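You operate a simulated robot arm through the tools that you are given. There is no shell and no other tool. Be economical: measure what you need, move in short steps, check, and stop when the job is done.

The job below is to be done with a simulated robot arm. You get a single attempt, and the scene is never put back.

JOB
Wind the blue lead onto the orange reel and lock the winder again.
Fine: its plug goes in the reel's clip; wind the whole lead.

The check looks at the end state, three seconds after you hand in, the way a careful person would. Anything else that was tipped, shoved, dropped, spilled or broken makes it a failure.

ROBOT AND FRAMES
A 7-joint arm with a two-finger gripper, hanging from a carriage that runs on a rail from [-1.383, 0.016] to [1.097, -0.012] (x, y) and turns from -5.637 to 6.37 rad about z. Base frame: it is fixed where the carriage stands at the start and does not move with it; the origin is on the floor, on the carriage's upright axis, x ahead of it, y to its left, z up; the surface under the hand at the start is at about z = 0.76. Readings come in m, rad, newtons and seconds.
With the tool pointing down near the work surface it reaches from about 0.42 to 0.78 m from the robot's upright axis, wherever it stands. Its first joint turns from -2.496 to 2.496 rad. Places, roughly: blue crank wheel [1.2, 0.4, 0.8]; orange reel (18x19x10 cm) [0.9, 0.4, 0.8]; winder lock lever [1.1, 0.3, 0.8]. Payload 1.37 kg.
The TCP is the grasp point between the finger pads, 0.016 m short of the fingertips. In the tool frame z runs along the fingers and y along their closing line. Largest opening 0.092 m; the body of the gripper starts 0.074 m behind the TCP.
Orientation is that of the tool frame in the base frame, as a unit quaternion [x, y, z, w]. With the fingers straight down and closing along the base's y, the tool's x points along the base's -x, its y along +y and its z along -z.

CONTROLS
- The arm moves only by the tool send_rows. Its argument "commands" is a list of rows, each an object (a shift or turn left out is 0, a gripper value left out holds the last) with "gripper": the opening, from 0 (shut) to 1 (fully open); "translation": the shift along the tool's x, y, z in units of 400 mm (1.0 is 400 mm), a list of three; "angular": the turn, a rotation vector about the tool's x, y, z in units of 90 degrees (1.0 is 90 degrees), a list of three. In form: [{"gripper": gripper, "translation": [dx, dy, dz], "angular": [ax, ay, az]}, ...]. A call has 1 to 8 rows; each row is the pose to reach, as a shift and turn from the pose commanded when the call began, along the tool's axes at that moment. A call with a number of a shift or a turn outside -1 to 1 is refused whole. A row lasts 0.2 s, in which the tool goes at most 0.05 m and 0.15 rad; a call with a longer step from one row to the next is refused whole, and so is a gripper value outside its range. A pose out of reach is approached as far as the arm can. The call stops where the force on the tool passes 90 N (or 10 N more than at its start, if that is more) or the arm is blocked; 0.2 s more then pass. The fingers move at their own pace and stop on an object; they squeeze with about 26 N. The grip force told is the motor's: it shows also when the fingers shut on nothing. Time passes only in rows, and 0.2 s behind the last, so rows that repeat a pose let the fingers close. The reply holds the time, the measured pose of the TCP, the force on the tool along the base axes, the opening and the grip force, in the units named above and with some noise, with the torque about the TCP (base axes, N m) and any sound that the robot's microphone picked up, and new pictures: "show" is both (left out), scene, wrist or none.
- Cameras (640 x 400 px; columns grow to the right, rows downward): "scene" is now at [0.2859, 0.0504, 1.6447]; the picture's right is [0.61, -0.79, 0.00], its down [-0.57, -0.44, -0.69] and it looks along [0.55, 0.42, -0.72] (base axes); focal length 259 px, centre (320, 200). "wrist" rides on the gripper at [0.071, 0.019, -0.111] in the tool frame; the picture's right is [-0.26, 0.97, 0.00], its down [-0.78, -0.21, -0.59] and it looks along [-0.57, -0.15, 0.81] (tool axes); focal length 280 px, centre (320, 200).
- slide_trunk(by): slides the trunk up (or, below 0, down) by that many m; the arm and the scene camera ride with it, the base frame stays. It gives what a move gives, with no picture.
- steer(legs): drives the robot by 1 to 6 legs, each [ahead, left, turn to the left] in m, m and rad, along the robot's own axes; the way and the turn of a leg run together, so that a leg with both is an arc; at most 1.5 m and 3.142 rad a leg. The arm and the cameras ride along, it lands a little off, and it stops where it bumps. It keeps to its track: a leg is cut to what the track allows. It gives what a move gives, and a new picture of the scene camera.
- turn_head(pan, tilt): turns the head with the scene camera to pan (to the left, within 2.705 rad either way) and tilt (down, from -0.506 to 1.204), counted from straight ahead of the robot. It gives what a move gives, and a new picture of the scene camera.
- probe_pixels(camera, pixels): there is no depth. For up to 12 entries [column, row, z] of the newest picture of that camera ("zoom" is the newest enlarged one), the place [x, y] in the base frame at which the ray of that pixel passes the height z, good to about 0.003 m. No time passes.
- zoom(camera, box): a new picture of the part [left, top, right, bottom] of that camera's present view, enlarged. No time passes.
- hand_in(): hands the job in; it is judged then, once.

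Keep the steps short. Do not move on a guess: measure, check each grasp and each placing, and mend mistakes. In all there are 80 turns and 260 pictures (those below and enlarged ones count). Leave the gripper open and the arm clear of the work at the hand-in unless told otherwise, and finish with a single line.

The tools are called after "Request:" by a JSON object that holds its "op" and its "data". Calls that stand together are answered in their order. send_rows: Moves the arm, as the interface text tells. Its arguments: {"type":"object","properties":{"commands":{"type":"array","items":{"type":"object","properties":{"gripper":{"type":"number"},"translation":{"type":"array","items":{"type":"number"}},"angular":{"type":"array","items":{"type":"number"}}}}},"show":{"type":"string","enum":["both","scene","wrist","none"]}},"required":["commands"]} The other tools are called the same way: slide_trunk (by) slides the trunk up or down; steer (legs) drives the base; turn_head (pan, tilt) turns the head that bears the scene camera; probe_pixels (camera, pixels) gives the place at which the rays of pixels pass given heights; zoom (camera, box) takes an enlarged picture of a part of a camera's view; hand_in () hands the job in.

At the start:

```text
clock: 0.0
tool_pos: [0.5739, 0.5555, 1.167]
tcp_rot: [-0.001, 1.0, 0.0, 0.0]
contact_force: [0.0, -0.5, -0.5]
torque: [0.04, 0.03, 0.02]
width: 0.0919
finger_force: 0.0
trunk travel left (down, up): [-0.289, 0.292]
robot x, y, heading: [0.0014, 0.0015, -0.004]
head pan, tilt: [0.658, 0.806]
```

scene: 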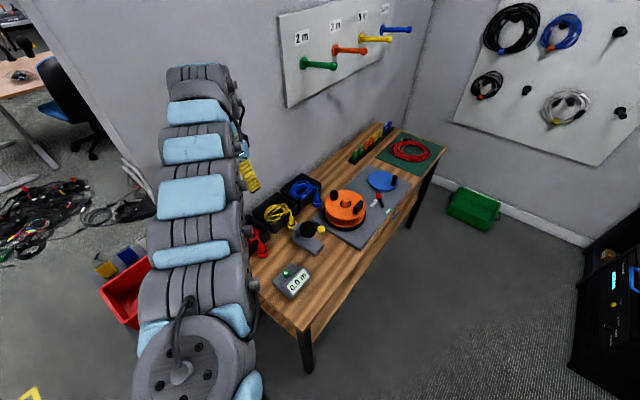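
wrist: 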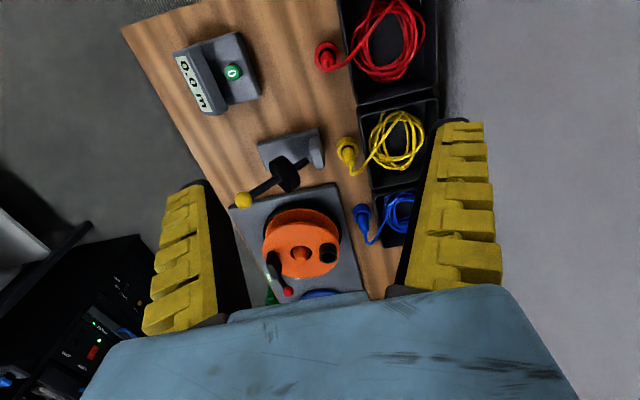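

I see the bench with the winder (orange reel around pixel (345,208)), three leads in trays, a counter and a guide. First I look closer with zooms.

Request:
{"op": "zoom", "data": {"camera": "scene", "box": [240, 120, 440, 245]}}

Request:
{"op": "zoom", "data": {"camera": "wrist", "box": [220, 120, 440, 300]}}

Request:
{"op": "zoom", "data": {"camera": "scene", "box": [240, 180, 340, 310]}}

```text
3.20 times, centred on (340, 182) of scene
```

zoom: 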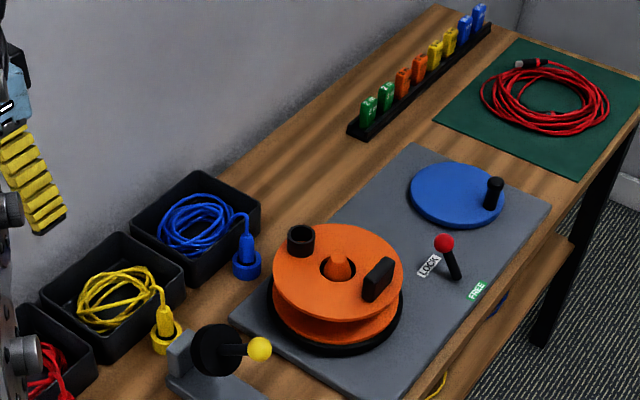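

```text
2.22 times, centred on (330, 210) of wrist
```

zoom: 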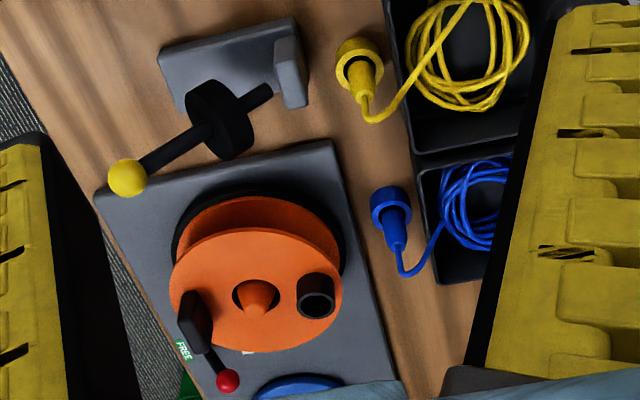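

```text
3.08 times, centred on (290, 245) of scene
```

zoom: 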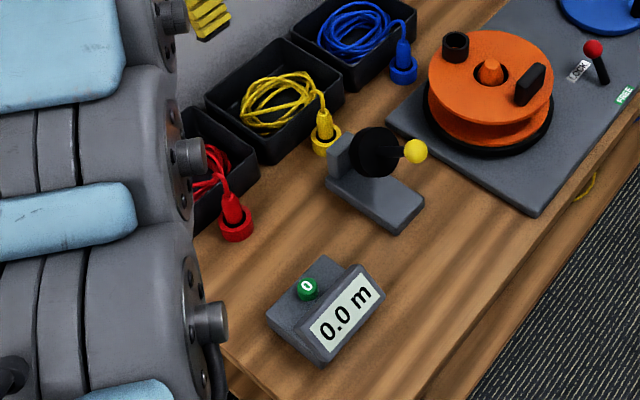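

I see the blue plug standing in a blue holder, cord from its top. Now measuring the main places in the last zoom (plug at (403,45), holder (403,72), clip cup (455,45), black block (529,85), knob (593,47)).

Request:
{"op": "probe_pixels", "data": {"camera": "zoom", "pixels": [[403, 75, 0.77], [403, 45, 0.83], [455, 42, 0.87], [455, 42, 0.85], [529, 85, 0.86], [491, 70, 0.86], [593, 47, 0.83], [593, 47, 0.85], [490, 150, 0.77], [415, 150, 0.85]]}}

Request:
{"op": "probe_pixels", "data": {"camera": "scene", "pixels": [[393, 180, 0.82], [383, 181, 0.8], [378, 195, 0.85], [382, 206, 0.78], [388, 211, 0.78]]}}

```text
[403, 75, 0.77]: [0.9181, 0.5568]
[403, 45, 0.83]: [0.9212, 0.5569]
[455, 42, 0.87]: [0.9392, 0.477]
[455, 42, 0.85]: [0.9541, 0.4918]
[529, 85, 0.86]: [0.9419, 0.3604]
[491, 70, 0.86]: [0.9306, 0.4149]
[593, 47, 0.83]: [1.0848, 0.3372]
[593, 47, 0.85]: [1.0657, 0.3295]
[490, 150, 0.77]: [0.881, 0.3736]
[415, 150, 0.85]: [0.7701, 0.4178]
```

```text
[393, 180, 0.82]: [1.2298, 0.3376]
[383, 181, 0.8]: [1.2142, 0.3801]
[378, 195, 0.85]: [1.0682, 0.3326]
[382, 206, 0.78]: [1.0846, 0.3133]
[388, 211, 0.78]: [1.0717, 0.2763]
```

Standing at about x=0.65 puts plug, reel, lever and crank all in reach. The tool is at z 1.167, well above everything, so I drive ahead 0.65 m.

Request:
{"op": "steer", "data": {"legs": [[0.65, 0, 0]]}}

```text
clock: 2.8
tool_pos: [1.0411, 0.5498, 1.1708]
tcp_rot: [-0.015, 1.0, -0.002, -0.007]
contact_force: [-36.9, -50.0, -7.5]
torque: [7.16, -5.23, 0.25]
width: 0.0918
finger_force: 0.0
trunk travel left (down, up): [-0.289, 0.292]
robot x, y, heading: [0.49, -0.0031, 0.004]
head pan, tilt: [0.658, 0.806]
stopped in leg 1: the robot was blocked; the commanded pose is now the measured one
```

scene: 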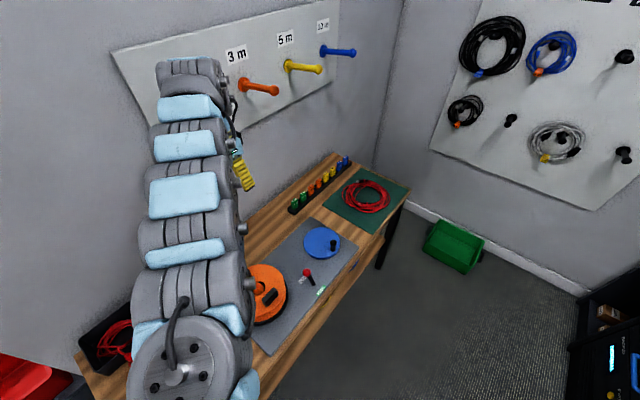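

The hand bumped a peg on the wall board. I back off 0.08 m and look.

Request:
{"op": "steer", "data": {"legs": [[-0.08, 0, 0]]}}

Request:
{"op": "zoom", "data": {"camera": "scene", "box": [160, 10, 420, 170]}}

```text
clock: 3.8
tool_pos: [0.9677, 0.5621, 1.1796]
tcp_rot: [-0.015, 1.0, 0.003, 0.0]
contact_force: [-0.5, -0.4, -0.7]
torque: [0.01, -0.01, 0.0]
width: 0.092
finger_force: 0.0
trunk travel left (down, up): [-0.289, 0.292]
robot x, y, heading: [0.409, -0.005, 0.007]
head pan, tilt: [0.658, 0.806]
```

scene: 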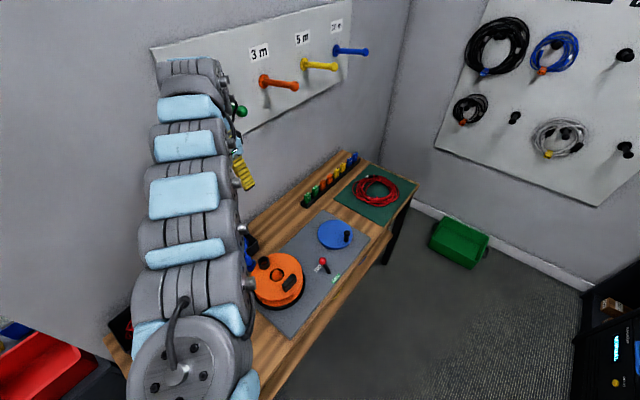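

```text
2.46 times, centred on (290, 90) of scene
```

zoom: 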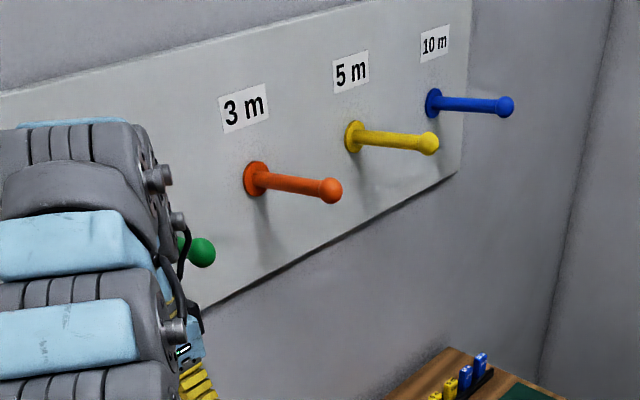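

The pegs look intact; the green one is right beside the hand. I pull the hand towards the robot (−y 0.2 m) before driving further.

Request:
{"op": "send_rows", "data": {"commands": [{"translation": [0, -0.1, 0]}, {"translation": [0, -0.2, 0]}, {"translation": [0, -0.3, 0]}, {"translation": [0, -0.4, 0]}, {"translation": [0, -0.5, 0]}, {"translation": [0, -0.5, 0]}], "show": "none"}}

Request:
{"op": "steer", "data": {"legs": [[0.22, 0, 0]]}}

```text
clock: 5.2
tool_pos: [0.9725, 0.4048, 1.178]
tcp_rot: [-0.017, 1.0, 0.002, -0.002]
contact_force: [0.4, 0.0, -0.2]
torque: [0.01, -0.02, 0.0]
width: 0.0921
finger_force: 0.0
out of reach, approached as far as the arm can: row 5, 6
trunk travel left (down, up): [-0.289, 0.292]
robot x, y, heading: [0.4092, -0.0032, 0.007]
head pan, tilt: [0.658, 0.806]
```

```text
clock: 6.9
tool_pos: [1.1957, 0.4027, 1.1789]
tcp_rot: [-0.017, 1.0, 0.002, -0.002]
contact_force: [-0.6, -0.2, 0.5]
torque: [-0.02, -0.01, -0.02]
width: 0.0921
finger_force: 0.0
trunk travel left (down, up): [-0.289, 0.292]
robot x, y, heading: [0.6303, -0.0084, 0.007]
head pan, tilt: [0.658, 0.806]
```

scene: 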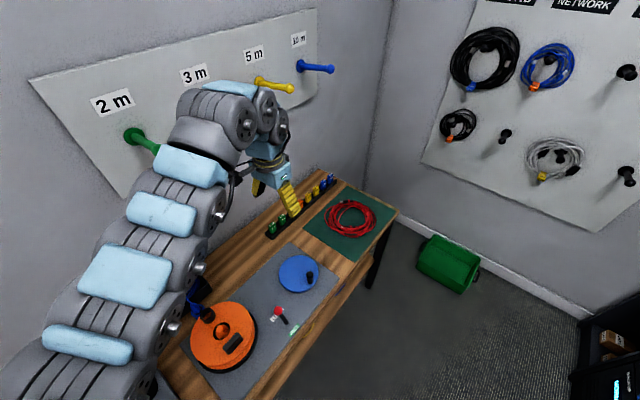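

At x=0.63 now, no contact. I turn the head to look down at the reel and the plug.

Request:
{"op": "turn_head", "data": {"pan": 1.2, "tilt": 1.05}}

```text
clock: 7.9
tool_pos: [1.1955, 0.4034, 1.1793]
tcp_rot: [-0.018, 1.0, 0.002, -0.002]
contact_force: [-0.3, -0.9, -0.6]
torque: [-0.02, 0.0, 0.02]
width: 0.0918
finger_force: 0.0
trunk travel left (down, up): [-0.289, 0.292]
robot x, y, heading: [0.6323, -0.0049, 0.013]
head pan, tilt: [1.201, 1.051]
```

scene: 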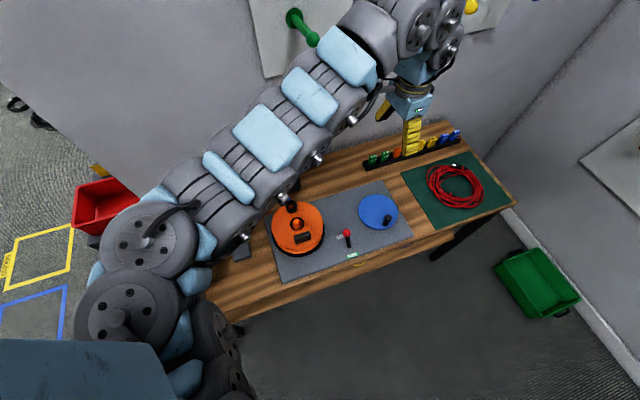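

Now I move the hand over x≈0.88, y≈0.42 and somewhat lower, so the wrist camera sees the plug and reel.

Request:
{"op": "send_rows", "data": {"commands": [{"translation": [0.11, 0, 0.03]}, {"translation": [0.22, 0, 0.06]}, {"translation": [0.33, 0, 0.09]}, {"translation": [0.44, 0, 0.12]}, {"translation": [0.55, 0, 0.15]}, {"translation": [0.66, 0, 0.18]}, {"translation": [0.77, 0, 0.2]}, {"translation": [0.8, 0, 0.2]}]}}

```text
clock: 9.7
tool_pos: [0.9477, 0.5668, 1.1983]
tcp_rot: [-0.018, 1.0, 0.003, 0.002]
contact_force: [0.5, -0.5, -1.1]
torque: [0.01, 0.01, -0.03]
width: 0.0916
finger_force: 0.0
out of reach, approached as far as the arm can: row 1, 2, 3, 4, 5, 6, 7, 8
trunk travel left (down, up): [-0.289, 0.292]
robot x, y, heading: [0.6375, -0.006, 0.008]
head pan, tilt: [1.201, 1.051]
```

scene: 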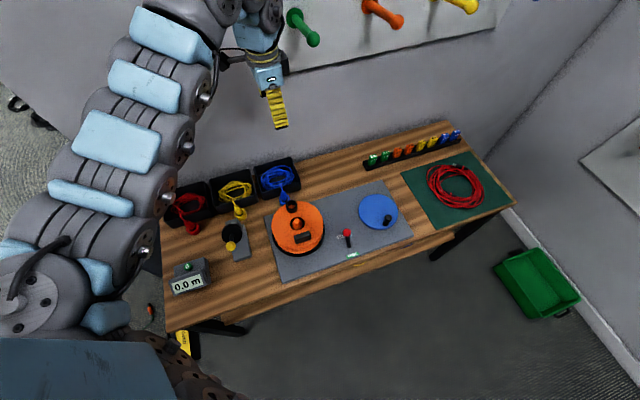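
wrist: 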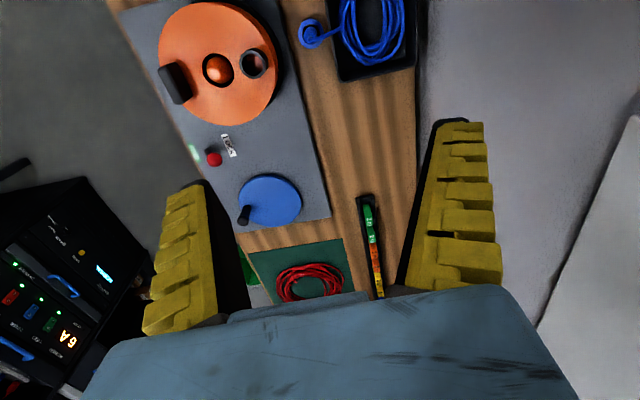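

A good clear view now. Zooming on plugs, reel and lever in the scene.

Request:
{"op": "zoom", "data": {"camera": "scene", "box": [240, 150, 340, 212]}}

Request:
{"op": "zoom", "data": {"camera": "scene", "box": [260, 180, 420, 280]}}

Request:
{"op": "probe_pixels", "data": {"camera": "scene", "pixels": [[283, 197, 0.77], [292, 206, 0.85], [297, 224, 0.85], [303, 238, 0.87], [347, 231, 0.83], [348, 245, 0.78], [378, 211, 0.79], [389, 218, 0.83], [352, 256, 0.77], [336, 237, 0.77]]}}

```text
6.40 times, centred on (290, 181) of scene
```

zoom: 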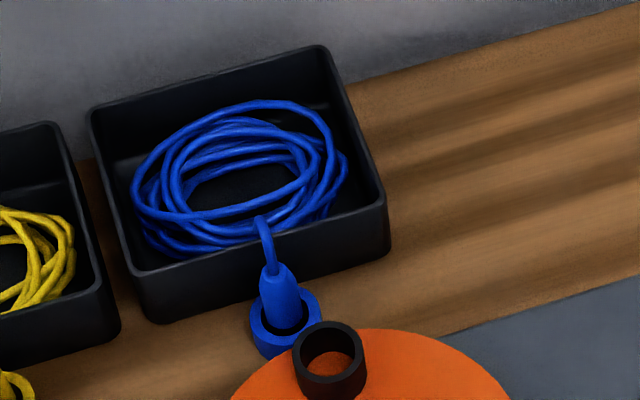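

```text
4.00 times, centred on (340, 230) of scene
```

zoom: 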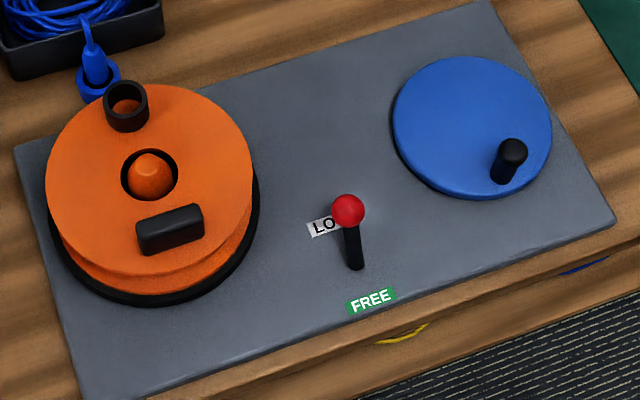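

```text
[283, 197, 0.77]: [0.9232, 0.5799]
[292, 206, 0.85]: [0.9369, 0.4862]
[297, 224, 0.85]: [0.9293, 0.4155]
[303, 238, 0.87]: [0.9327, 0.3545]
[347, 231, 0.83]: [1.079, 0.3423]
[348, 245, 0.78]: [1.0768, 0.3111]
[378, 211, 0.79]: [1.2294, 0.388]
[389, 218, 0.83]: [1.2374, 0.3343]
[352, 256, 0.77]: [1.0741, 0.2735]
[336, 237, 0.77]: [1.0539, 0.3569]
```

Plug stands at about (0.92, 0.56), clip cup at (0.937, 0.485), lever leans to LOCK. I turn the hand −90° about its axis (fingers then close along x, clear of tray and cord) while lowering to z≈1.05.

Request:
{"op": "send_rows", "data": {"commands": [{"translation": [0, 0, 0.04], "angular": [0, 0, -0.09]}, {"translation": [0, 0, 0.1], "angular": [0, 0, -0.18]}, {"translation": [0, 0, 0.18], "angular": [0, 0, -0.27]}, {"translation": [0, 0, 0.26], "angular": [0, 0, -0.36]}, {"translation": [0, 0, 0.34], "angular": [0, 0, -0.45]}, {"translation": [0, 0, 0.38], "angular": [0, 0, -0.5]}], "show": "none"}}

Request:
{"op": "send_rows", "data": {"commands": [{"angular": [0, 0, -0.09]}, {"angular": [0, 0, -0.18]}, {"angular": [0, 0, -0.27]}, {"angular": [0, 0, -0.36]}, {"angular": [0, 0, -0.45]}, {"angular": [0, 0, -0.5]}, {"angular": [0, 0, -0.5]}]}}

```text
clock: 11.1
tool_pos: [0.9596, 0.6008, 1.0445]
tcp_rot: [-0.401, 0.916, 0.003, 0.001]
contact_force: [0.2, 0.6, 0.2]
torque: [-0.07, 0.02, 0.01]
width: 0.0919
finger_force: 0.0
out of reach, approached as far as the arm can: row 2, 3, 4, 5, 6
trunk travel left (down, up): [-0.289, 0.292]
robot x, y, heading: [0.6337, -0.005, 0.007]
head pan, tilt: [1.201, 1.051]
```

```text
clock: 12.7
tool_pos: [0.9582, 0.6002, 1.043]
tcp_rot: [0.72, -0.694, -0.002, 0.0]
contact_force: [-0.5, 0.3, -1.3]
torque: [-0.01, -0.01, 0.02]
width: 0.092
finger_force: 0.0
trunk travel left (down, up): [-0.289, 0.292]
robot x, y, heading: [0.6331, -0.0081, 0.011]
head pan, tilt: [1.201, 1.051]
```

scene: 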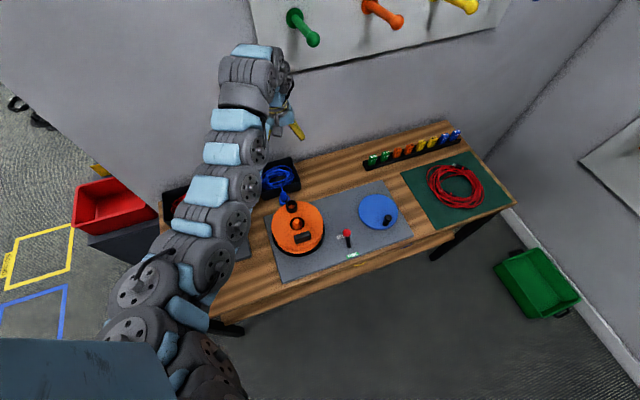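
wrist: 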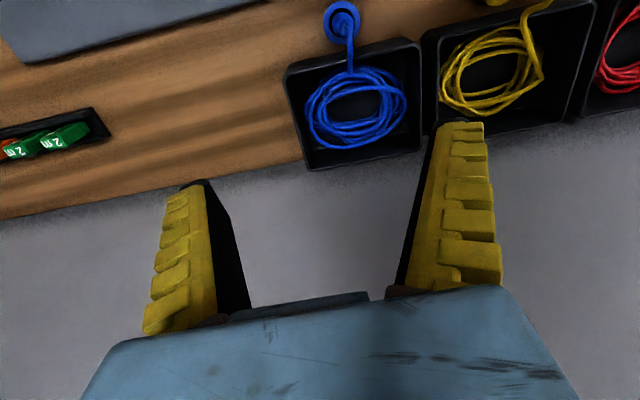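

The fingers now close along base x. I measure the plug: ring centre at wrist (342,20), top of plug near (345,15).

Request:
{"op": "zoom", "data": {"camera": "wrist", "box": [260, 0, 440, 112]}}

Request:
{"op": "probe_pixels", "data": {"camera": "wrist", "pixels": [[342, 20, 0.78], [342, 20, 0.8], [345, 30, 0.83], [300, 75, 0.8], [420, 40, 0.8]]}}

```text
3.56 times, centred on (350, 56) of wrist
```

zoom: 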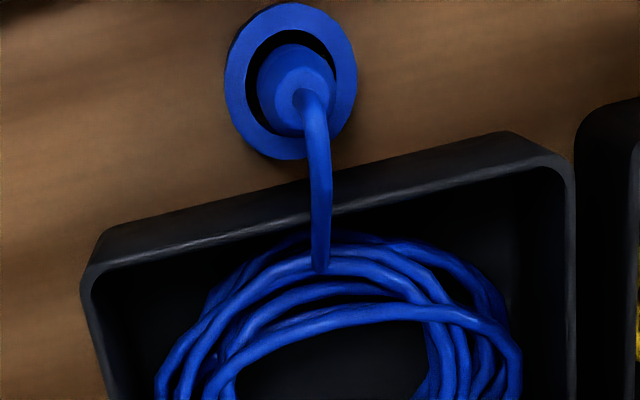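

```text
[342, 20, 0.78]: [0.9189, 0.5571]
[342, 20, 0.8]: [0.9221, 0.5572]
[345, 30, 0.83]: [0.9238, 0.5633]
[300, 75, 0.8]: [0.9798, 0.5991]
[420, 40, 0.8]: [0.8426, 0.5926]
```

Triangulating heights between both cameras.

Request:
{"op": "probe_pixels", "data": {"camera": "wrist", "pixels": [[341.8, 23, 0.77], [341.8, 23, 0.79], [344.5, 26.5, 0.82], [344.5, 26.5, 0.84], [344.5, 26.5, 0.86], [323.5, 23, 0.79], [360, 23, 0.79]]}}

Request:
{"op": "probe_pixels", "data": {"camera": "scene", "pixels": [[284.5, 199.4, 0.77], [284.5, 199.4, 0.79], [283, 191.4, 0.82], [283, 191.4, 0.84], [283, 191.4, 0.86], [291.5, 203.5, 0.85], [291.5, 203.5, 0.87], [286, 206, 0.86], [297, 206, 0.86], [297, 224, 0.85]]}}

```text
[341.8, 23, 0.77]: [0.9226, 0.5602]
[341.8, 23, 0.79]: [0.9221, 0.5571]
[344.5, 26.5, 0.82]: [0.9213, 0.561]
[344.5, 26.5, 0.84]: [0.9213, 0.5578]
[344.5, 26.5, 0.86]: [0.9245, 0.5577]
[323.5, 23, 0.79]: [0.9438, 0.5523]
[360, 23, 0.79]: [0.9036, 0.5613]
```

```text
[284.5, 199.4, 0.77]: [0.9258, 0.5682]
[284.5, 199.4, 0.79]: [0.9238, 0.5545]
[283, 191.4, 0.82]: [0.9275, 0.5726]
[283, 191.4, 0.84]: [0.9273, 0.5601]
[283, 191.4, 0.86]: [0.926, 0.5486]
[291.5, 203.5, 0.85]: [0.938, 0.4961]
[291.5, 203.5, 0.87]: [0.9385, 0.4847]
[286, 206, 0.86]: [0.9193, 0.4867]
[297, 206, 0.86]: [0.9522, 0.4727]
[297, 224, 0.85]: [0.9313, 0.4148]
```

Plug: centre (0.923, 0.558), top z≈0.84, holder rim z≈0.785. I move above it to z≈0.92.

Request:
{"op": "send_rows", "data": {"commands": [{"translation": [0.05, 0.045, 0.05]}, {"translation": [0.102, 0.0915, 0.12]}, {"translation": [0.102, 0.0915, 0.22]}, {"translation": [0.102, 0.0915, 0.3]}, {"translation": [0.102, 0.0915, 0.3]}], "show": "both"}}

```text
clock: 13.9
tool_pos: [0.9233, 0.5569, 0.923]
tcp_rot: [0.719, -0.695, -0.002, 0.0]
contact_force: [0.9, -0.6, 0.6]
torque: [0.02, 0.01, 0.01]
width: 0.0917
finger_force: 0.0
out of reach, approached as far as the arm can: row 1, 2, 3
trunk travel left (down, up): [-0.289, 0.292]
robot x, y, heading: [0.6332, -0.008, 0.01]
head pan, tilt: [1.201, 1.051]
```

scene: 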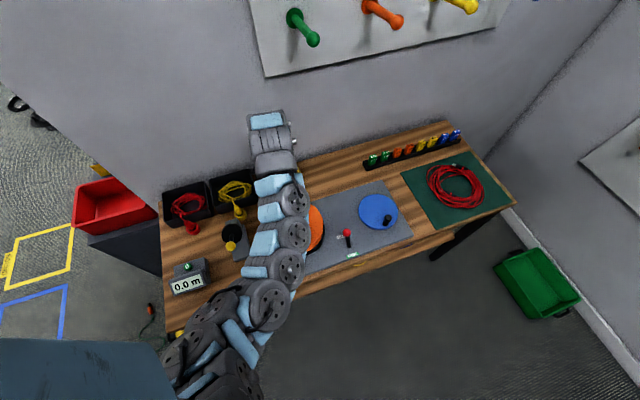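
wrist: 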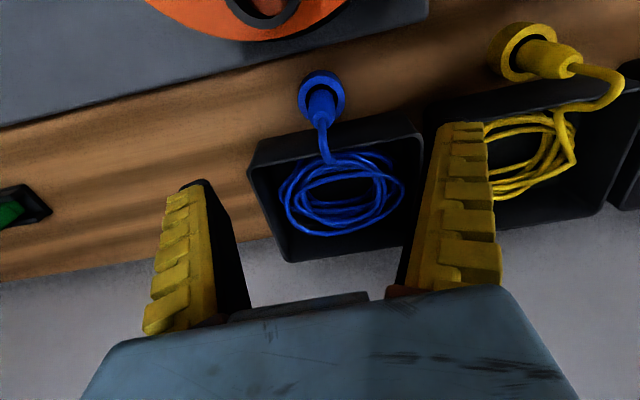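

Aligned above the plug. I descend in steps to z≈0.816, fingers open.

Request:
{"op": "send_rows", "data": {"commands": [{"translation": [0, 0, 0.07]}, {"translation": [0, 0, 0.14]}, {"translation": [0, 0, 0.2]}, {"translation": [0, 0, 0.24]}, {"translation": [0, 0, 0.267]}, {"translation": [0, 0, 0.267]}], "show": "wrist"}}

```text
clock: 15.3
tool_pos: [0.9244, 0.5573, 0.8155]
tcp_rot: [0.719, -0.695, -0.003, 0.0]
contact_force: [0.5, 0.2, -0.2]
torque: [0.01, 0.02, -0.02]
width: 0.0921
finger_force: 0.1
trunk travel left (down, up): [-0.289, 0.292]
robot x, y, heading: [0.631, -0.0082, 0.011]
head pan, tilt: [1.201, 1.051]
```

wrist: 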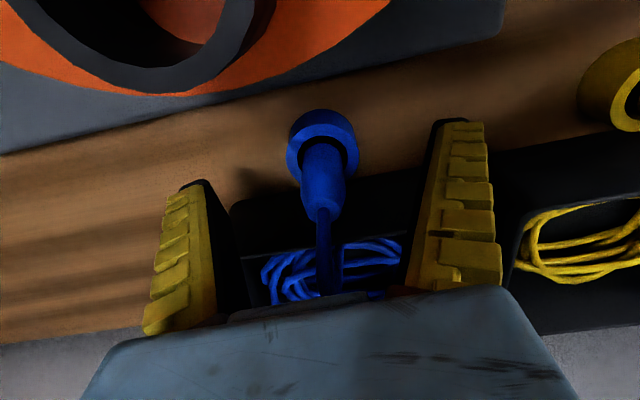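

The plug is centred between the fingers. Closing.

Request:
{"op": "send_rows", "data": {"commands": [{"gripper": 0.3}, {"gripper": 0.15}, {"gripper": 0.0}, {"gripper": 0.0}, {"gripper": 0.0}], "show": "wrist"}}

```text
clock: 16.5
tool_pos: [0.9244, 0.5588, 0.8176]
tcp_rot: [0.72, -0.694, -0.003, 0.0]
contact_force: [-0.8, 0.5, 9.4]
torque: [0.08, -0.04, 0.02]
width: 0.0124
finger_force: 26.3
trunk travel left (down, up): [-0.289, 0.292]
robot x, y, heading: [0.6348, -0.0057, 0.004]
head pan, tilt: [1.201, 1.051]
```

wrist: 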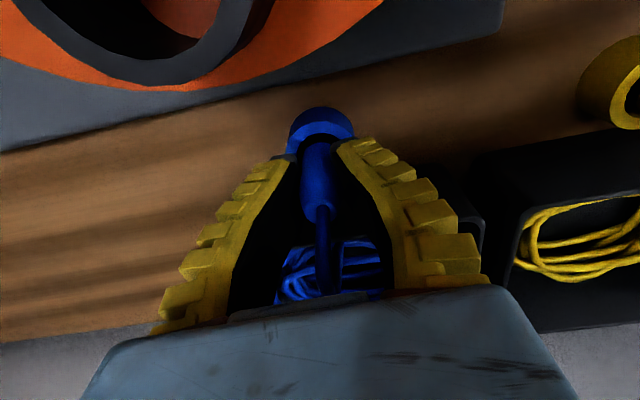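

The width is only 12 mm and there is 9 N upward, so the pads sit on the tapered part. I reopen, go 9 mm lower and grip again.

Request:
{"op": "send_rows", "data": {"commands": [{"gripper": 0.4}, {"gripper": 0.4}, {"gripper": 0.4, "translation": [0, 0, 0.022]}, {"gripper": 0.0, "translation": [0, 0, 0.022]}, {"gripper": 0.0, "translation": [0, 0, 0.022]}, {"gripper": 0.0, "translation": [0, 0, 0.022]}, {"gripper": 0.0, "translation": [0, 0, 0.022]}], "show": "wrist"}}

```text
clock: 18.1
tool_pos: [0.9234, 0.5584, 0.8075]
tcp_rot: [0.72, -0.694, -0.003, -0.001]
contact_force: [-0.2, 0.2, 6.3]
torque: [0.13, 0.03, 0.0]
width: 0.0115
finger_force: 26.1
trunk travel left (down, up): [-0.289, 0.292]
robot x, y, heading: [0.6311, -0.0054, 0.007]
head pan, tilt: [1.201, 1.051]
```

wrist: 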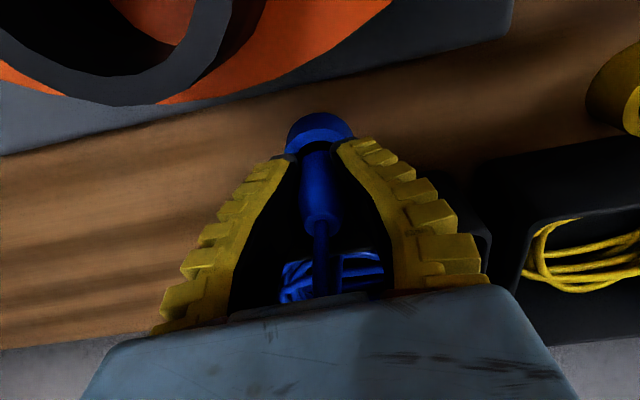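

Now a 12 mm grip again at a lower place (26 N). I test-lift by 3 cm.

Request:
{"op": "send_rows", "data": {"commands": [{"translation": [0, 0, -0.02]}, {"translation": [0, 0, -0.05]}, {"translation": [0, 0, -0.08]}, {"translation": [0, 0, -0.08]}], "show": "wrist"}}

Request:
{"op": "zoom", "data": {"camera": "wrist", "box": [220, 80, 420, 205]}}

```text
clock: 19.1
tool_pos: [0.9222, 0.5579, 0.8398]
tcp_rot: [0.719, -0.695, -0.003, 0.001]
contact_force: [0.0, -0.4, -0.9]
torque: [0.01, 0.0, -0.01]
width: 0.009
finger_force: 26.0
trunk travel left (down, up): [-0.289, 0.292]
robot x, y, heading: [0.6327, -0.0067, 0.008]
head pan, tilt: [1.201, 1.051]
```

wrist: 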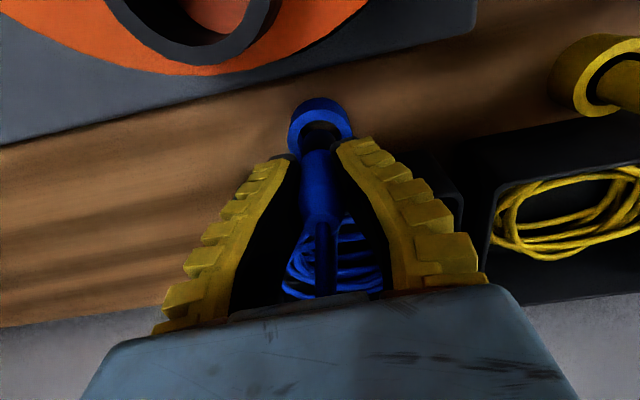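

```text
3.20 times, centred on (320, 142) of wrist
```

zoom: 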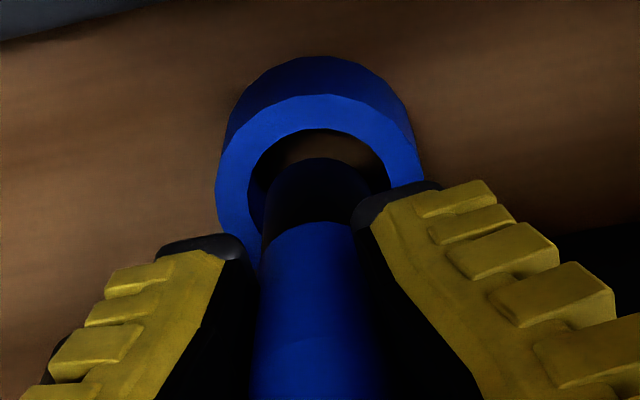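

The plug came out with its black nose visible and hasn't moved in the fingers. I lift further to z≈0.93 and check both cameras.

Request:
{"op": "send_rows", "data": {"commands": [{"translation": [0, 0, -0.06]}, {"translation": [0, 0, -0.12]}, {"translation": [0, 0, -0.18]}, {"translation": [0, 0, -0.22]}, {"translation": [0, 0, -0.22]}], "show": "both"}}

Request:
{"op": "zoom", "data": {"camera": "wrist", "box": [220, 80, 420, 205]}}

```text
clock: 20.3
tool_pos: [0.9234, 0.5586, 0.9272]
tcp_rot: [0.719, -0.694, -0.002, 0.0]
contact_force: [-0.3, -0.4, -0.4]
torque: [0.0, 0.01, 0.01]
width: 0.0093
finger_force: 25.5
trunk travel left (down, up): [-0.289, 0.292]
robot x, y, heading: [0.634, -0.0063, 0.009]
head pan, tilt: [1.201, 1.051]
```

scene: 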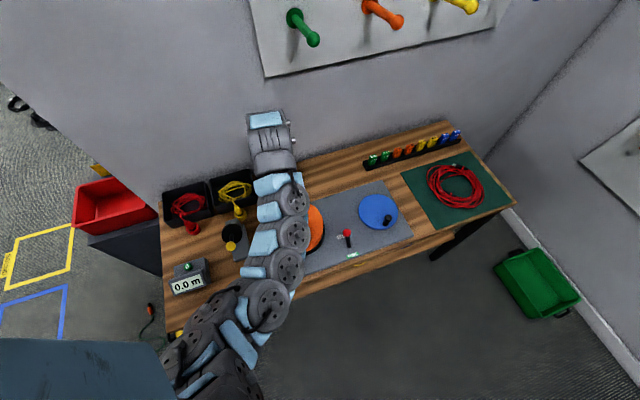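
wrist: 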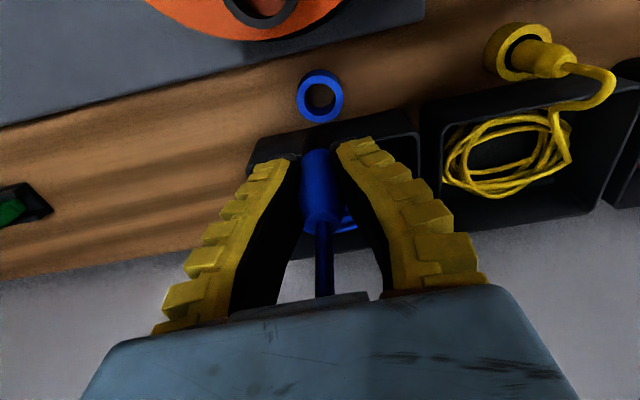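

```text
3.20 times, centred on (320, 142) of wrist
```

zoom: 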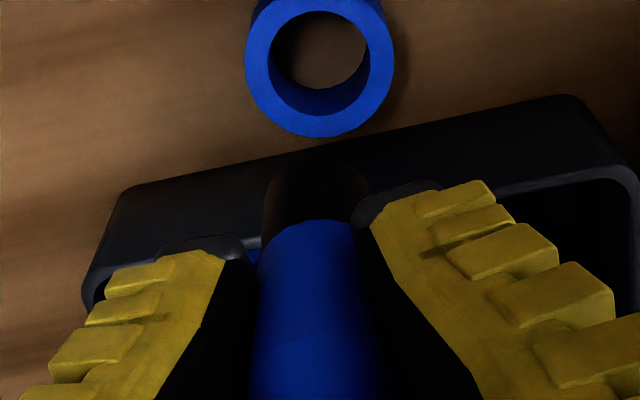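

The plug is held securely. Next I move above the clip cup (about (0.938,0.485)) at z≈0.975 to measure it with the wrist camera.

Request:
{"op": "send_rows", "data": {"commands": [{"translation": [0, 0, -0.06]}, {"translation": [0.05, -0.01, -0.12]}, {"translation": [0.12, -0.02, -0.12]}, {"translation": [0.185, -0.03, -0.12]}, {"translation": [0.185, -0.03, -0.12]}, {"translation": [0.185, -0.03, -0.12]}], "show": "both"}}

Request:
{"op": "zoom", "data": {"camera": "wrist", "box": [220, 40, 420, 165]}}

```text
clock: 21.7
tool_pos: [0.928, 0.4757, 0.9273]
tcp_rot: [0.719, -0.695, -0.005, -0.001]
contact_force: [0.2, 0.4, -0.3]
torque: [-0.04, -0.01, 0.06]
width: 0.0086
finger_force: 25.9
out of reach, approached as far as the arm can: row 2, 3, 4, 5, 6
trunk travel left (down, up): [-0.289, 0.292]
robot x, y, heading: [0.6341, -0.0051, 0.006]
head pan, tilt: [1.201, 1.051]
```

scene: 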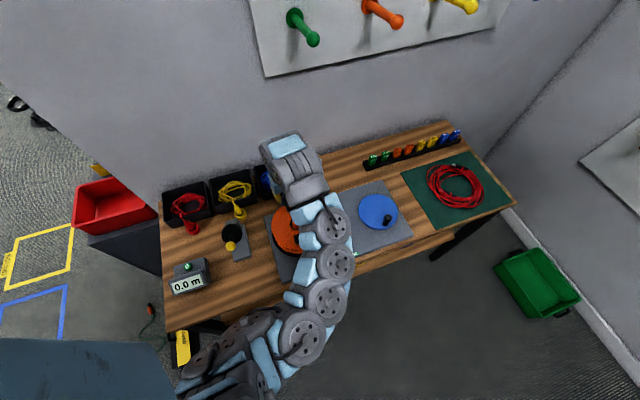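
wrist: 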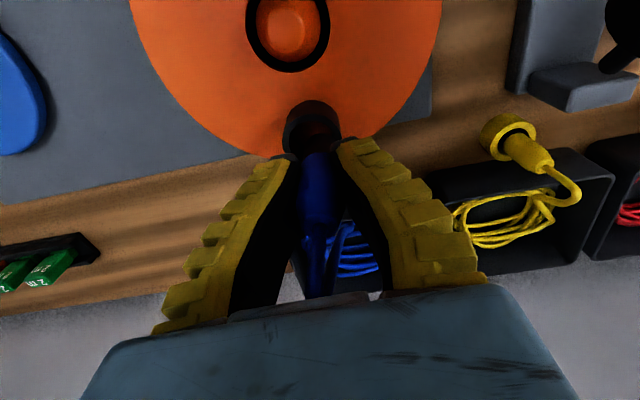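

```text
3.20 times, centred on (320, 102) of wrist
```

zoom: 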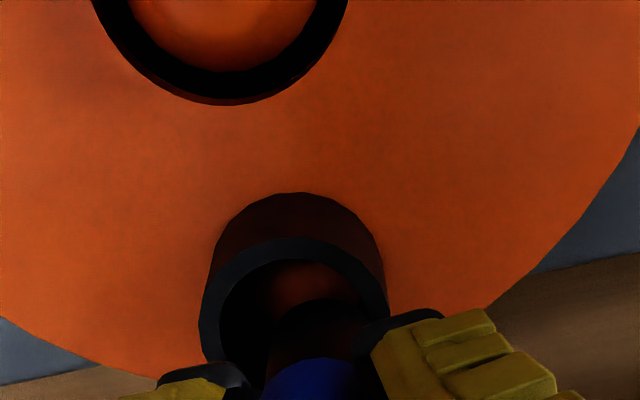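

Measuring the cup rim: wrist centre about (312,138), edges (282.5..341).

Request:
{"op": "probe_pixels", "data": {"camera": "wrist", "pixels": [[312, 138, 0.85], [312, 138, 0.86], [312, 138, 0.87], [312, 138, 0.88], [282.5, 138, 0.87], [341.2, 138, 0.87], [288, 28, 0.85], [312, 114.5, 0.87]]}}

Request:
{"op": "zoom", "data": {"camera": "wrist", "box": [270, 90, 360, 190]}}

```text
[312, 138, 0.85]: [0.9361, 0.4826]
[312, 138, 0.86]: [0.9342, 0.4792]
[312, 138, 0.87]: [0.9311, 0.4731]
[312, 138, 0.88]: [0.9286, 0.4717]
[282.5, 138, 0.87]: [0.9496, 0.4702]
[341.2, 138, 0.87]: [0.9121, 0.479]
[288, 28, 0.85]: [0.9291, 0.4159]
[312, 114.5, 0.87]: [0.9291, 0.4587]
```

```text
4.00 times, centred on (315, 140) of wrist
```

zoom: 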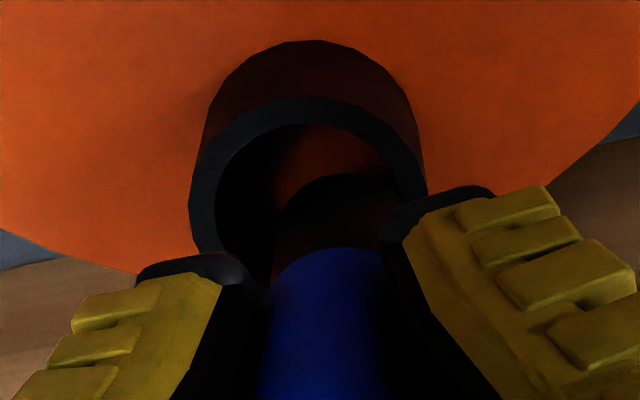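

Probing the plug's nose tip far edge (319.5,133.7) for its y offset.

Request:
{"op": "probe_pixels", "data": {"camera": "wrist", "pixels": [[319.5, 133.7, 0.88], [319.5, 133.7, 0.89], [319.5, 133.7, 0.9], [305, 145, 0.89], [334, 145, 0.89], [312, 121, 0.875], [288.5, 136, 0.875], [338, 136, 0.875]]}}

```text
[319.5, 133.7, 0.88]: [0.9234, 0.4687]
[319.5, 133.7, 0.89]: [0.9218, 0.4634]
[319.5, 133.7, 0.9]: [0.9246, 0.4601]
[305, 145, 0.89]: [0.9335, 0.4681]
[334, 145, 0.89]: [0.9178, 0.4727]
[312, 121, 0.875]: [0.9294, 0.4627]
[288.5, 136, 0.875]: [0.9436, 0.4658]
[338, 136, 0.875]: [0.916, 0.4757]
```

Nose centre ≈(0.925,0.473), cup centre ≈(0.930,0.4765). I shift by (+5,+3.5 mm) and go down 12 mm, then look.

Request:
{"op": "send_rows", "data": {"commands": [{"translation": [-0.008, -0.013, 0]}, {"translation": [-0.008, -0.013, 0.015]}, {"translation": [-0.008, -0.013, 0.03]}, {"translation": [-0.008, -0.013, 0.03]}], "show": "wrist"}}

Request:
{"op": "zoom", "data": {"camera": "wrist", "box": [250, 90, 390, 190]}}

```text
clock: 22.7
tool_pos: [0.933, 0.4804, 0.9167]
tcp_rot: [0.72, -0.693, -0.003, -0.001]
contact_force: [-5.8, -5.6, 25.0]
torque: [0.13, 0.02, -0.02]
width: 0.0215
finger_force: 25.9
trunk travel left (down, up): [-0.289, 0.292]
robot x, y, heading: [0.6309, -0.0063, 0.008]
head pan, tilt: [1.201, 1.051]
```

wrist: 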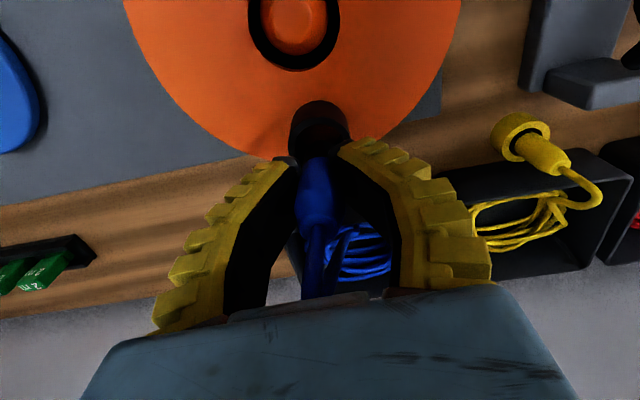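

```text
4.00 times, centred on (320, 140) of wrist
```

zoom: 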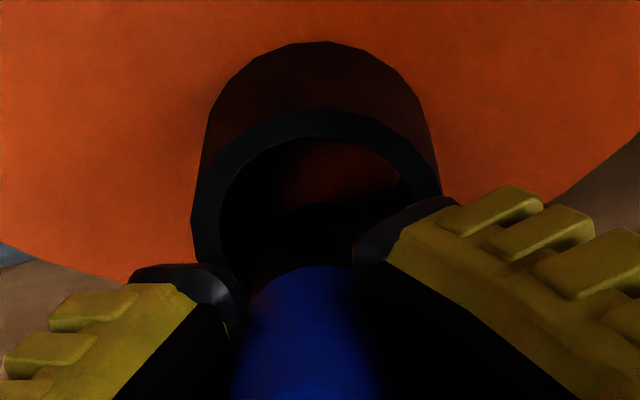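

25 N and the grip widened: the nose touched the rim and the plug slid in the fingers. I go back up 15 mm and inspect.

Request:
{"op": "send_rows", "data": {"commands": [{"translation": [0, 0, -0.02]}, {"translation": [0, 0, -0.04]}, {"translation": [0, 0, -0.04]}], "show": "wrist"}}

Request:
{"op": "zoom", "data": {"camera": "wrist", "box": [250, 90, 390, 190]}}

Request:
{"op": "zoom", "data": {"camera": "wrist", "box": [250, 130, 390, 300]}}

```text
clock: 23.5
tool_pos: [0.9336, 0.4775, 0.9238]
tcp_rot: [0.719, -0.695, -0.003, -0.001]
contact_force: [-0.5, -0.7, -0.3]
torque: [-0.01, 0.04, -0.01]
width: 0.0085
finger_force: 26.5
out of reach, approached as far as the arm can: row 2, 3
trunk travel left (down, up): [-0.289, 0.292]
robot x, y, heading: [0.634, -0.008, 0.008]
head pan, tilt: [1.201, 1.051]
```

wrist: 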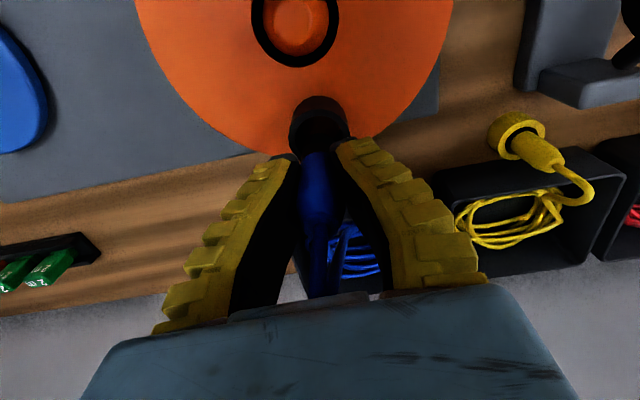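

```text
4.00 times, centred on (320, 140) of wrist
```

zoom: 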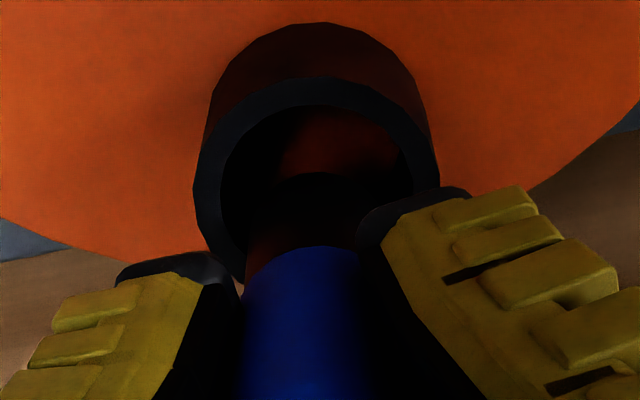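

```text
2.35 times, centred on (320, 215) of wrist
```

zoom: 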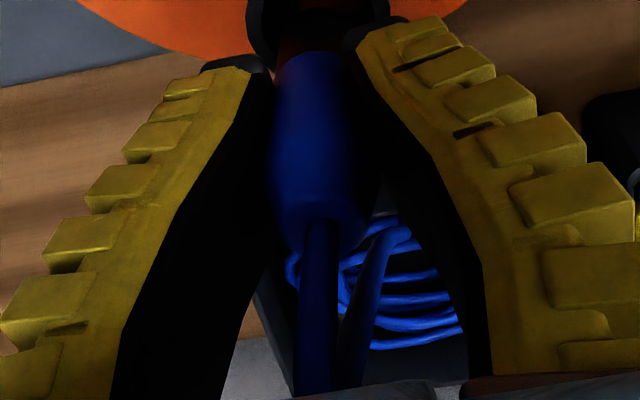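

The plug is still held (fingers are compliant). The nose seems ~6 mm too far toward +y, and the arm is at its inner reach limit at this height. I raise the trunk 0.1 m to gain room.

Request:
{"op": "slide_trunk", "data": {"by": 0.1}}

```text
clock: 24.8
tool_pos: [0.9331, 0.4769, 1.0241]
tcp_rot: [0.719, -0.695, -0.002, 0.0]
contact_force: [-0.6, 0.8, -0.5]
torque: [0.0, 0.0, 0.03]
width: 0.0083
finger_force: 25.5
trunk travel left (down, up): [-0.389, 0.192]
robot x, y, heading: [0.6354, -0.0049, 0.005]
head pan, tilt: [1.201, 1.051]
```

Now lower to z≈0.945 with shift of −6 mm y, −2 mm x, and look.

Request:
{"op": "send_rows", "data": {"commands": [{"translation": [0, 0, 0.06]}, {"translation": [0.01, 0, 0.12]}, {"translation": [0.015, 0.005, 0.18]}, {"translation": [0.015, 0.005, 0.198]}, {"translation": [0.015, 0.005, 0.198]}], "show": "both"}}

Request:
{"op": "zoom", "data": {"camera": "wrist", "box": [250, 80, 390, 180]}}

```text
clock: 26.0
tool_pos: [0.9313, 0.4734, 0.9434]
tcp_rot: [0.719, -0.694, -0.003, 0.0]
contact_force: [0.8, 0.2, -0.7]
torque: [-0.04, 0.0, 0.0]
width: 0.0081
finger_force: 25.9
trunk travel left (down, up): [-0.389, 0.192]
robot x, y, heading: [0.6354, -0.01, 0.01]
head pan, tilt: [1.201, 1.051]
```

scene: 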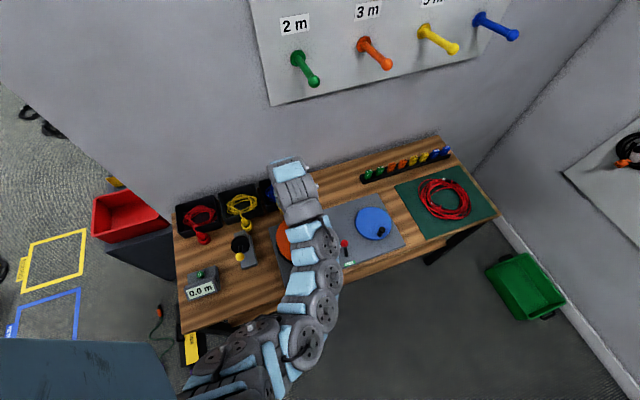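
wrist: 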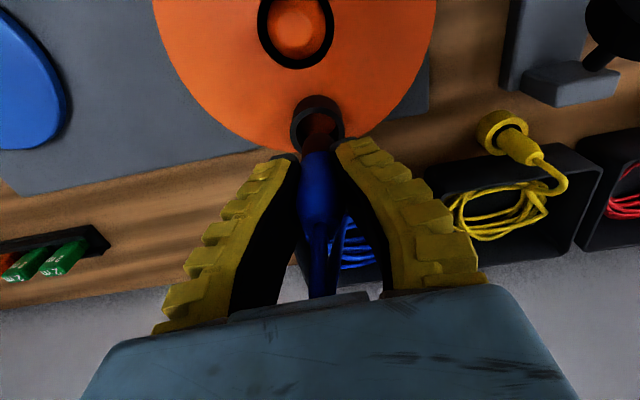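

```text
4.00 times, centred on (320, 130) of wrist
```

zoom: 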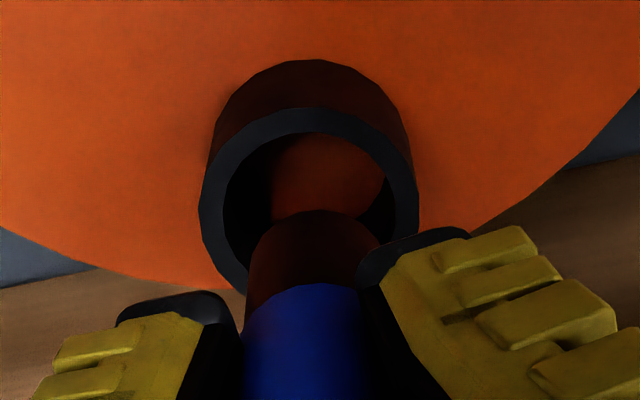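

Now the view is clear: nose bottom and cup centre agree within about 2 mm. I shift −1 mm y and descend to z≈0.912 slowly.

Request:
{"op": "send_rows", "data": {"commands": [{"translation": [0.003, 0, 0.03]}, {"translation": [0.003, 0, 0.055]}, {"translation": [0.003, 0, 0.07]}, {"translation": [0.003, 0, 0.08]}, {"translation": [0.003, 0, 0.08]}], "show": "wrist"}}

Request:
{"op": "zoom", "data": {"camera": "wrist", "box": [250, 80, 390, 180]}}

```text
clock: 27.2
tool_pos: [0.9312, 0.4725, 0.9129]
tcp_rot: [0.719, -0.695, -0.003, 0.0]
contact_force: [0.7, -0.8, -1.0]
torque: [0.01, 0.01, -0.03]
width: 0.0081
finger_force: 25.9
trunk travel left (down, up): [-0.389, 0.192]
robot x, y, heading: [0.634, -0.007, 0.009]
head pan, tilt: [1.201, 1.051]
```

wrist: 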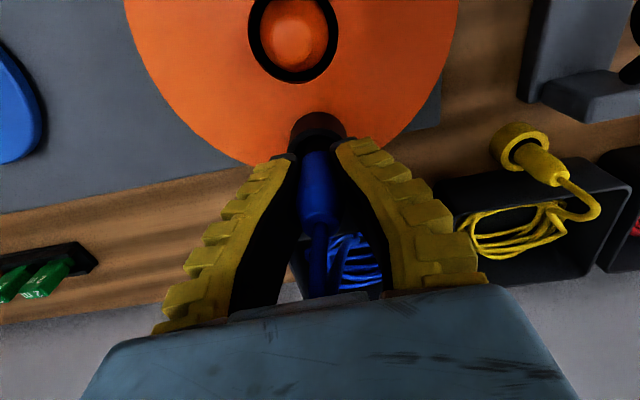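

```text
4.00 times, centred on (320, 130) of wrist
```

zoom: 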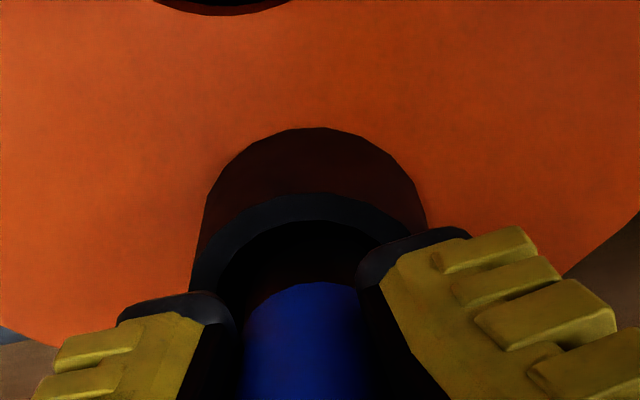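

No force; the nose is inside the cup. I continue 16 mm down to z≈0.896.

Request:
{"op": "send_rows", "data": {"commands": [{"translation": [0, 0, 0.02]}, {"translation": [0, 0, 0.033]}, {"translation": [0, 0, 0.042]}, {"translation": [0, 0, 0.042]}], "show": "wrist"}}

Request:
{"op": "zoom", "data": {"camera": "wrist", "box": [250, 80, 390, 180]}}

```text
clock: 28.2
tool_pos: [0.9305, 0.4721, 0.8954]
tcp_rot: [0.719, -0.695, -0.003, -0.001]
contact_force: [-5.7, -8.0, 21.0]
torque: [-0.22, 0.05, 0.0]
width: 0.009
finger_force: 26.1
trunk travel left (down, up): [-0.389, 0.192]
robot x, y, heading: [0.6382, -0.0067, 0.013]
head pan, tilt: [1.201, 1.051]
```

wrist: 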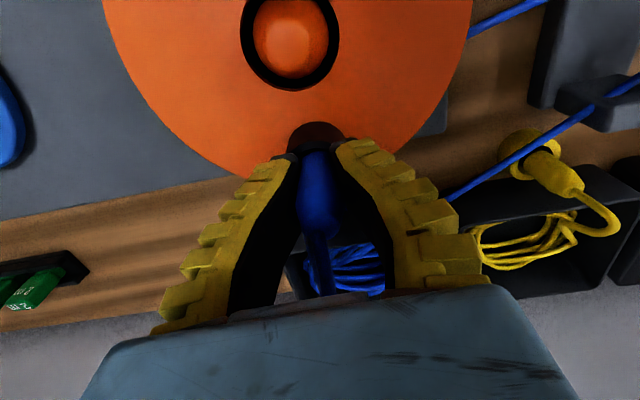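

```text
4.00 times, centred on (320, 130) of wrist
```

zoom: 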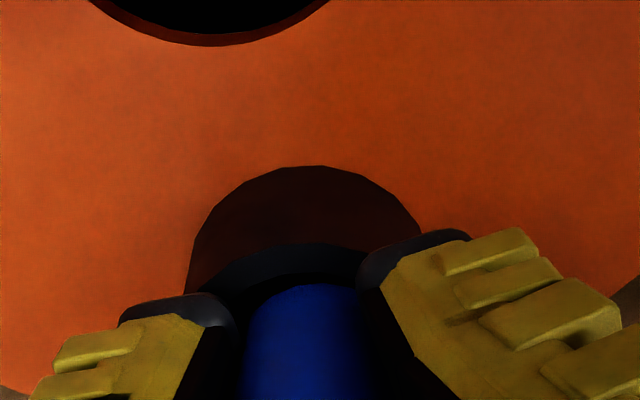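

A blue lead is now drawn from tray past the meter to the reel, so the clip took the plug (21 N seating force). I open the fingers and rise.

Request:
{"op": "send_rows", "data": {"commands": [{"gripper": 0.5}, {"gripper": 0.5}, {"gripper": 0.5, "translation": [0, 0, -0.08]}, {"gripper": 0.5, "translation": [0, 0, -0.16]}, {"gripper": 0.5, "translation": [0, 0, -0.24]}, {"gripper": 0.5, "translation": [0, 0, -0.3]}, {"gripper": 0.5, "translation": [0, 0, -0.3]}], "show": "both"}}

Request:
{"op": "zoom", "data": {"camera": "wrist", "box": [230, 0, 490, 200]}}

```text
clock: 29.8
tool_pos: [0.9294, 0.4713, 1.0168]
tcp_rot: [0.72, -0.694, -0.003, 0.001]
contact_force: [0.4, 0.4, 0.4]
torque: [0.04, 0.02, 0.01]
width: 0.049
finger_force: 2.4
trunk travel left (down, up): [-0.389, 0.192]
robot x, y, heading: [0.6342, -0.0068, 0.013]
head pan, tilt: [1.201, 1.051]
```

scene: 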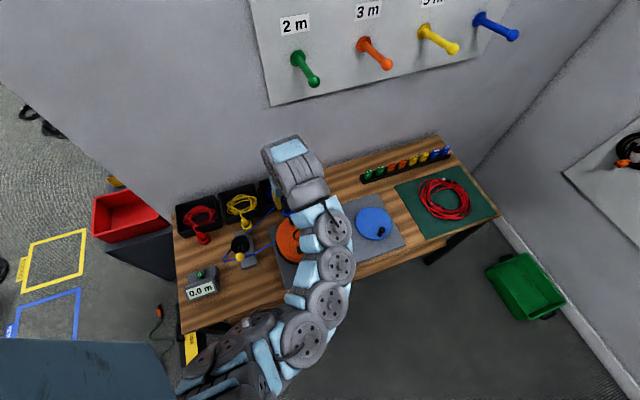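
wrist: 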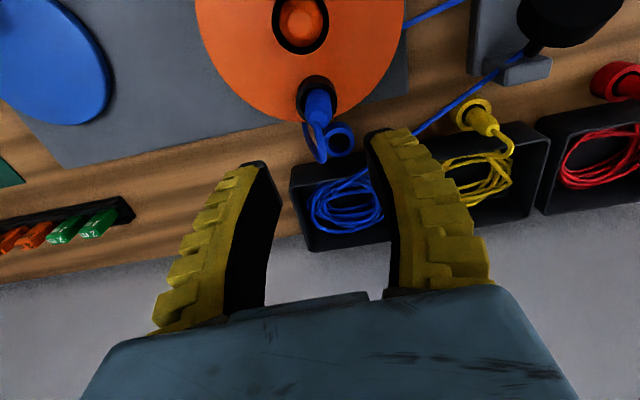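

```text
2.00 times, centred on (360, 100) of wrist
```

zoom: 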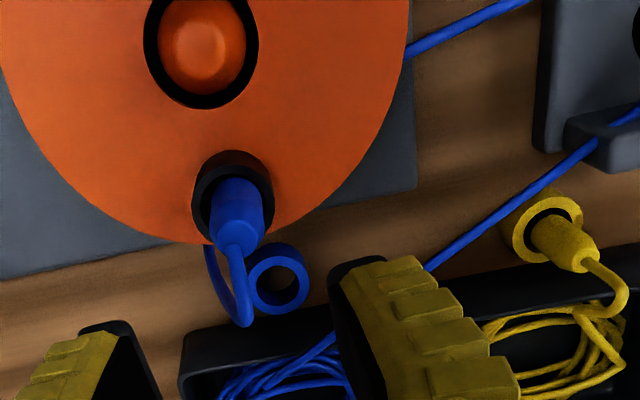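

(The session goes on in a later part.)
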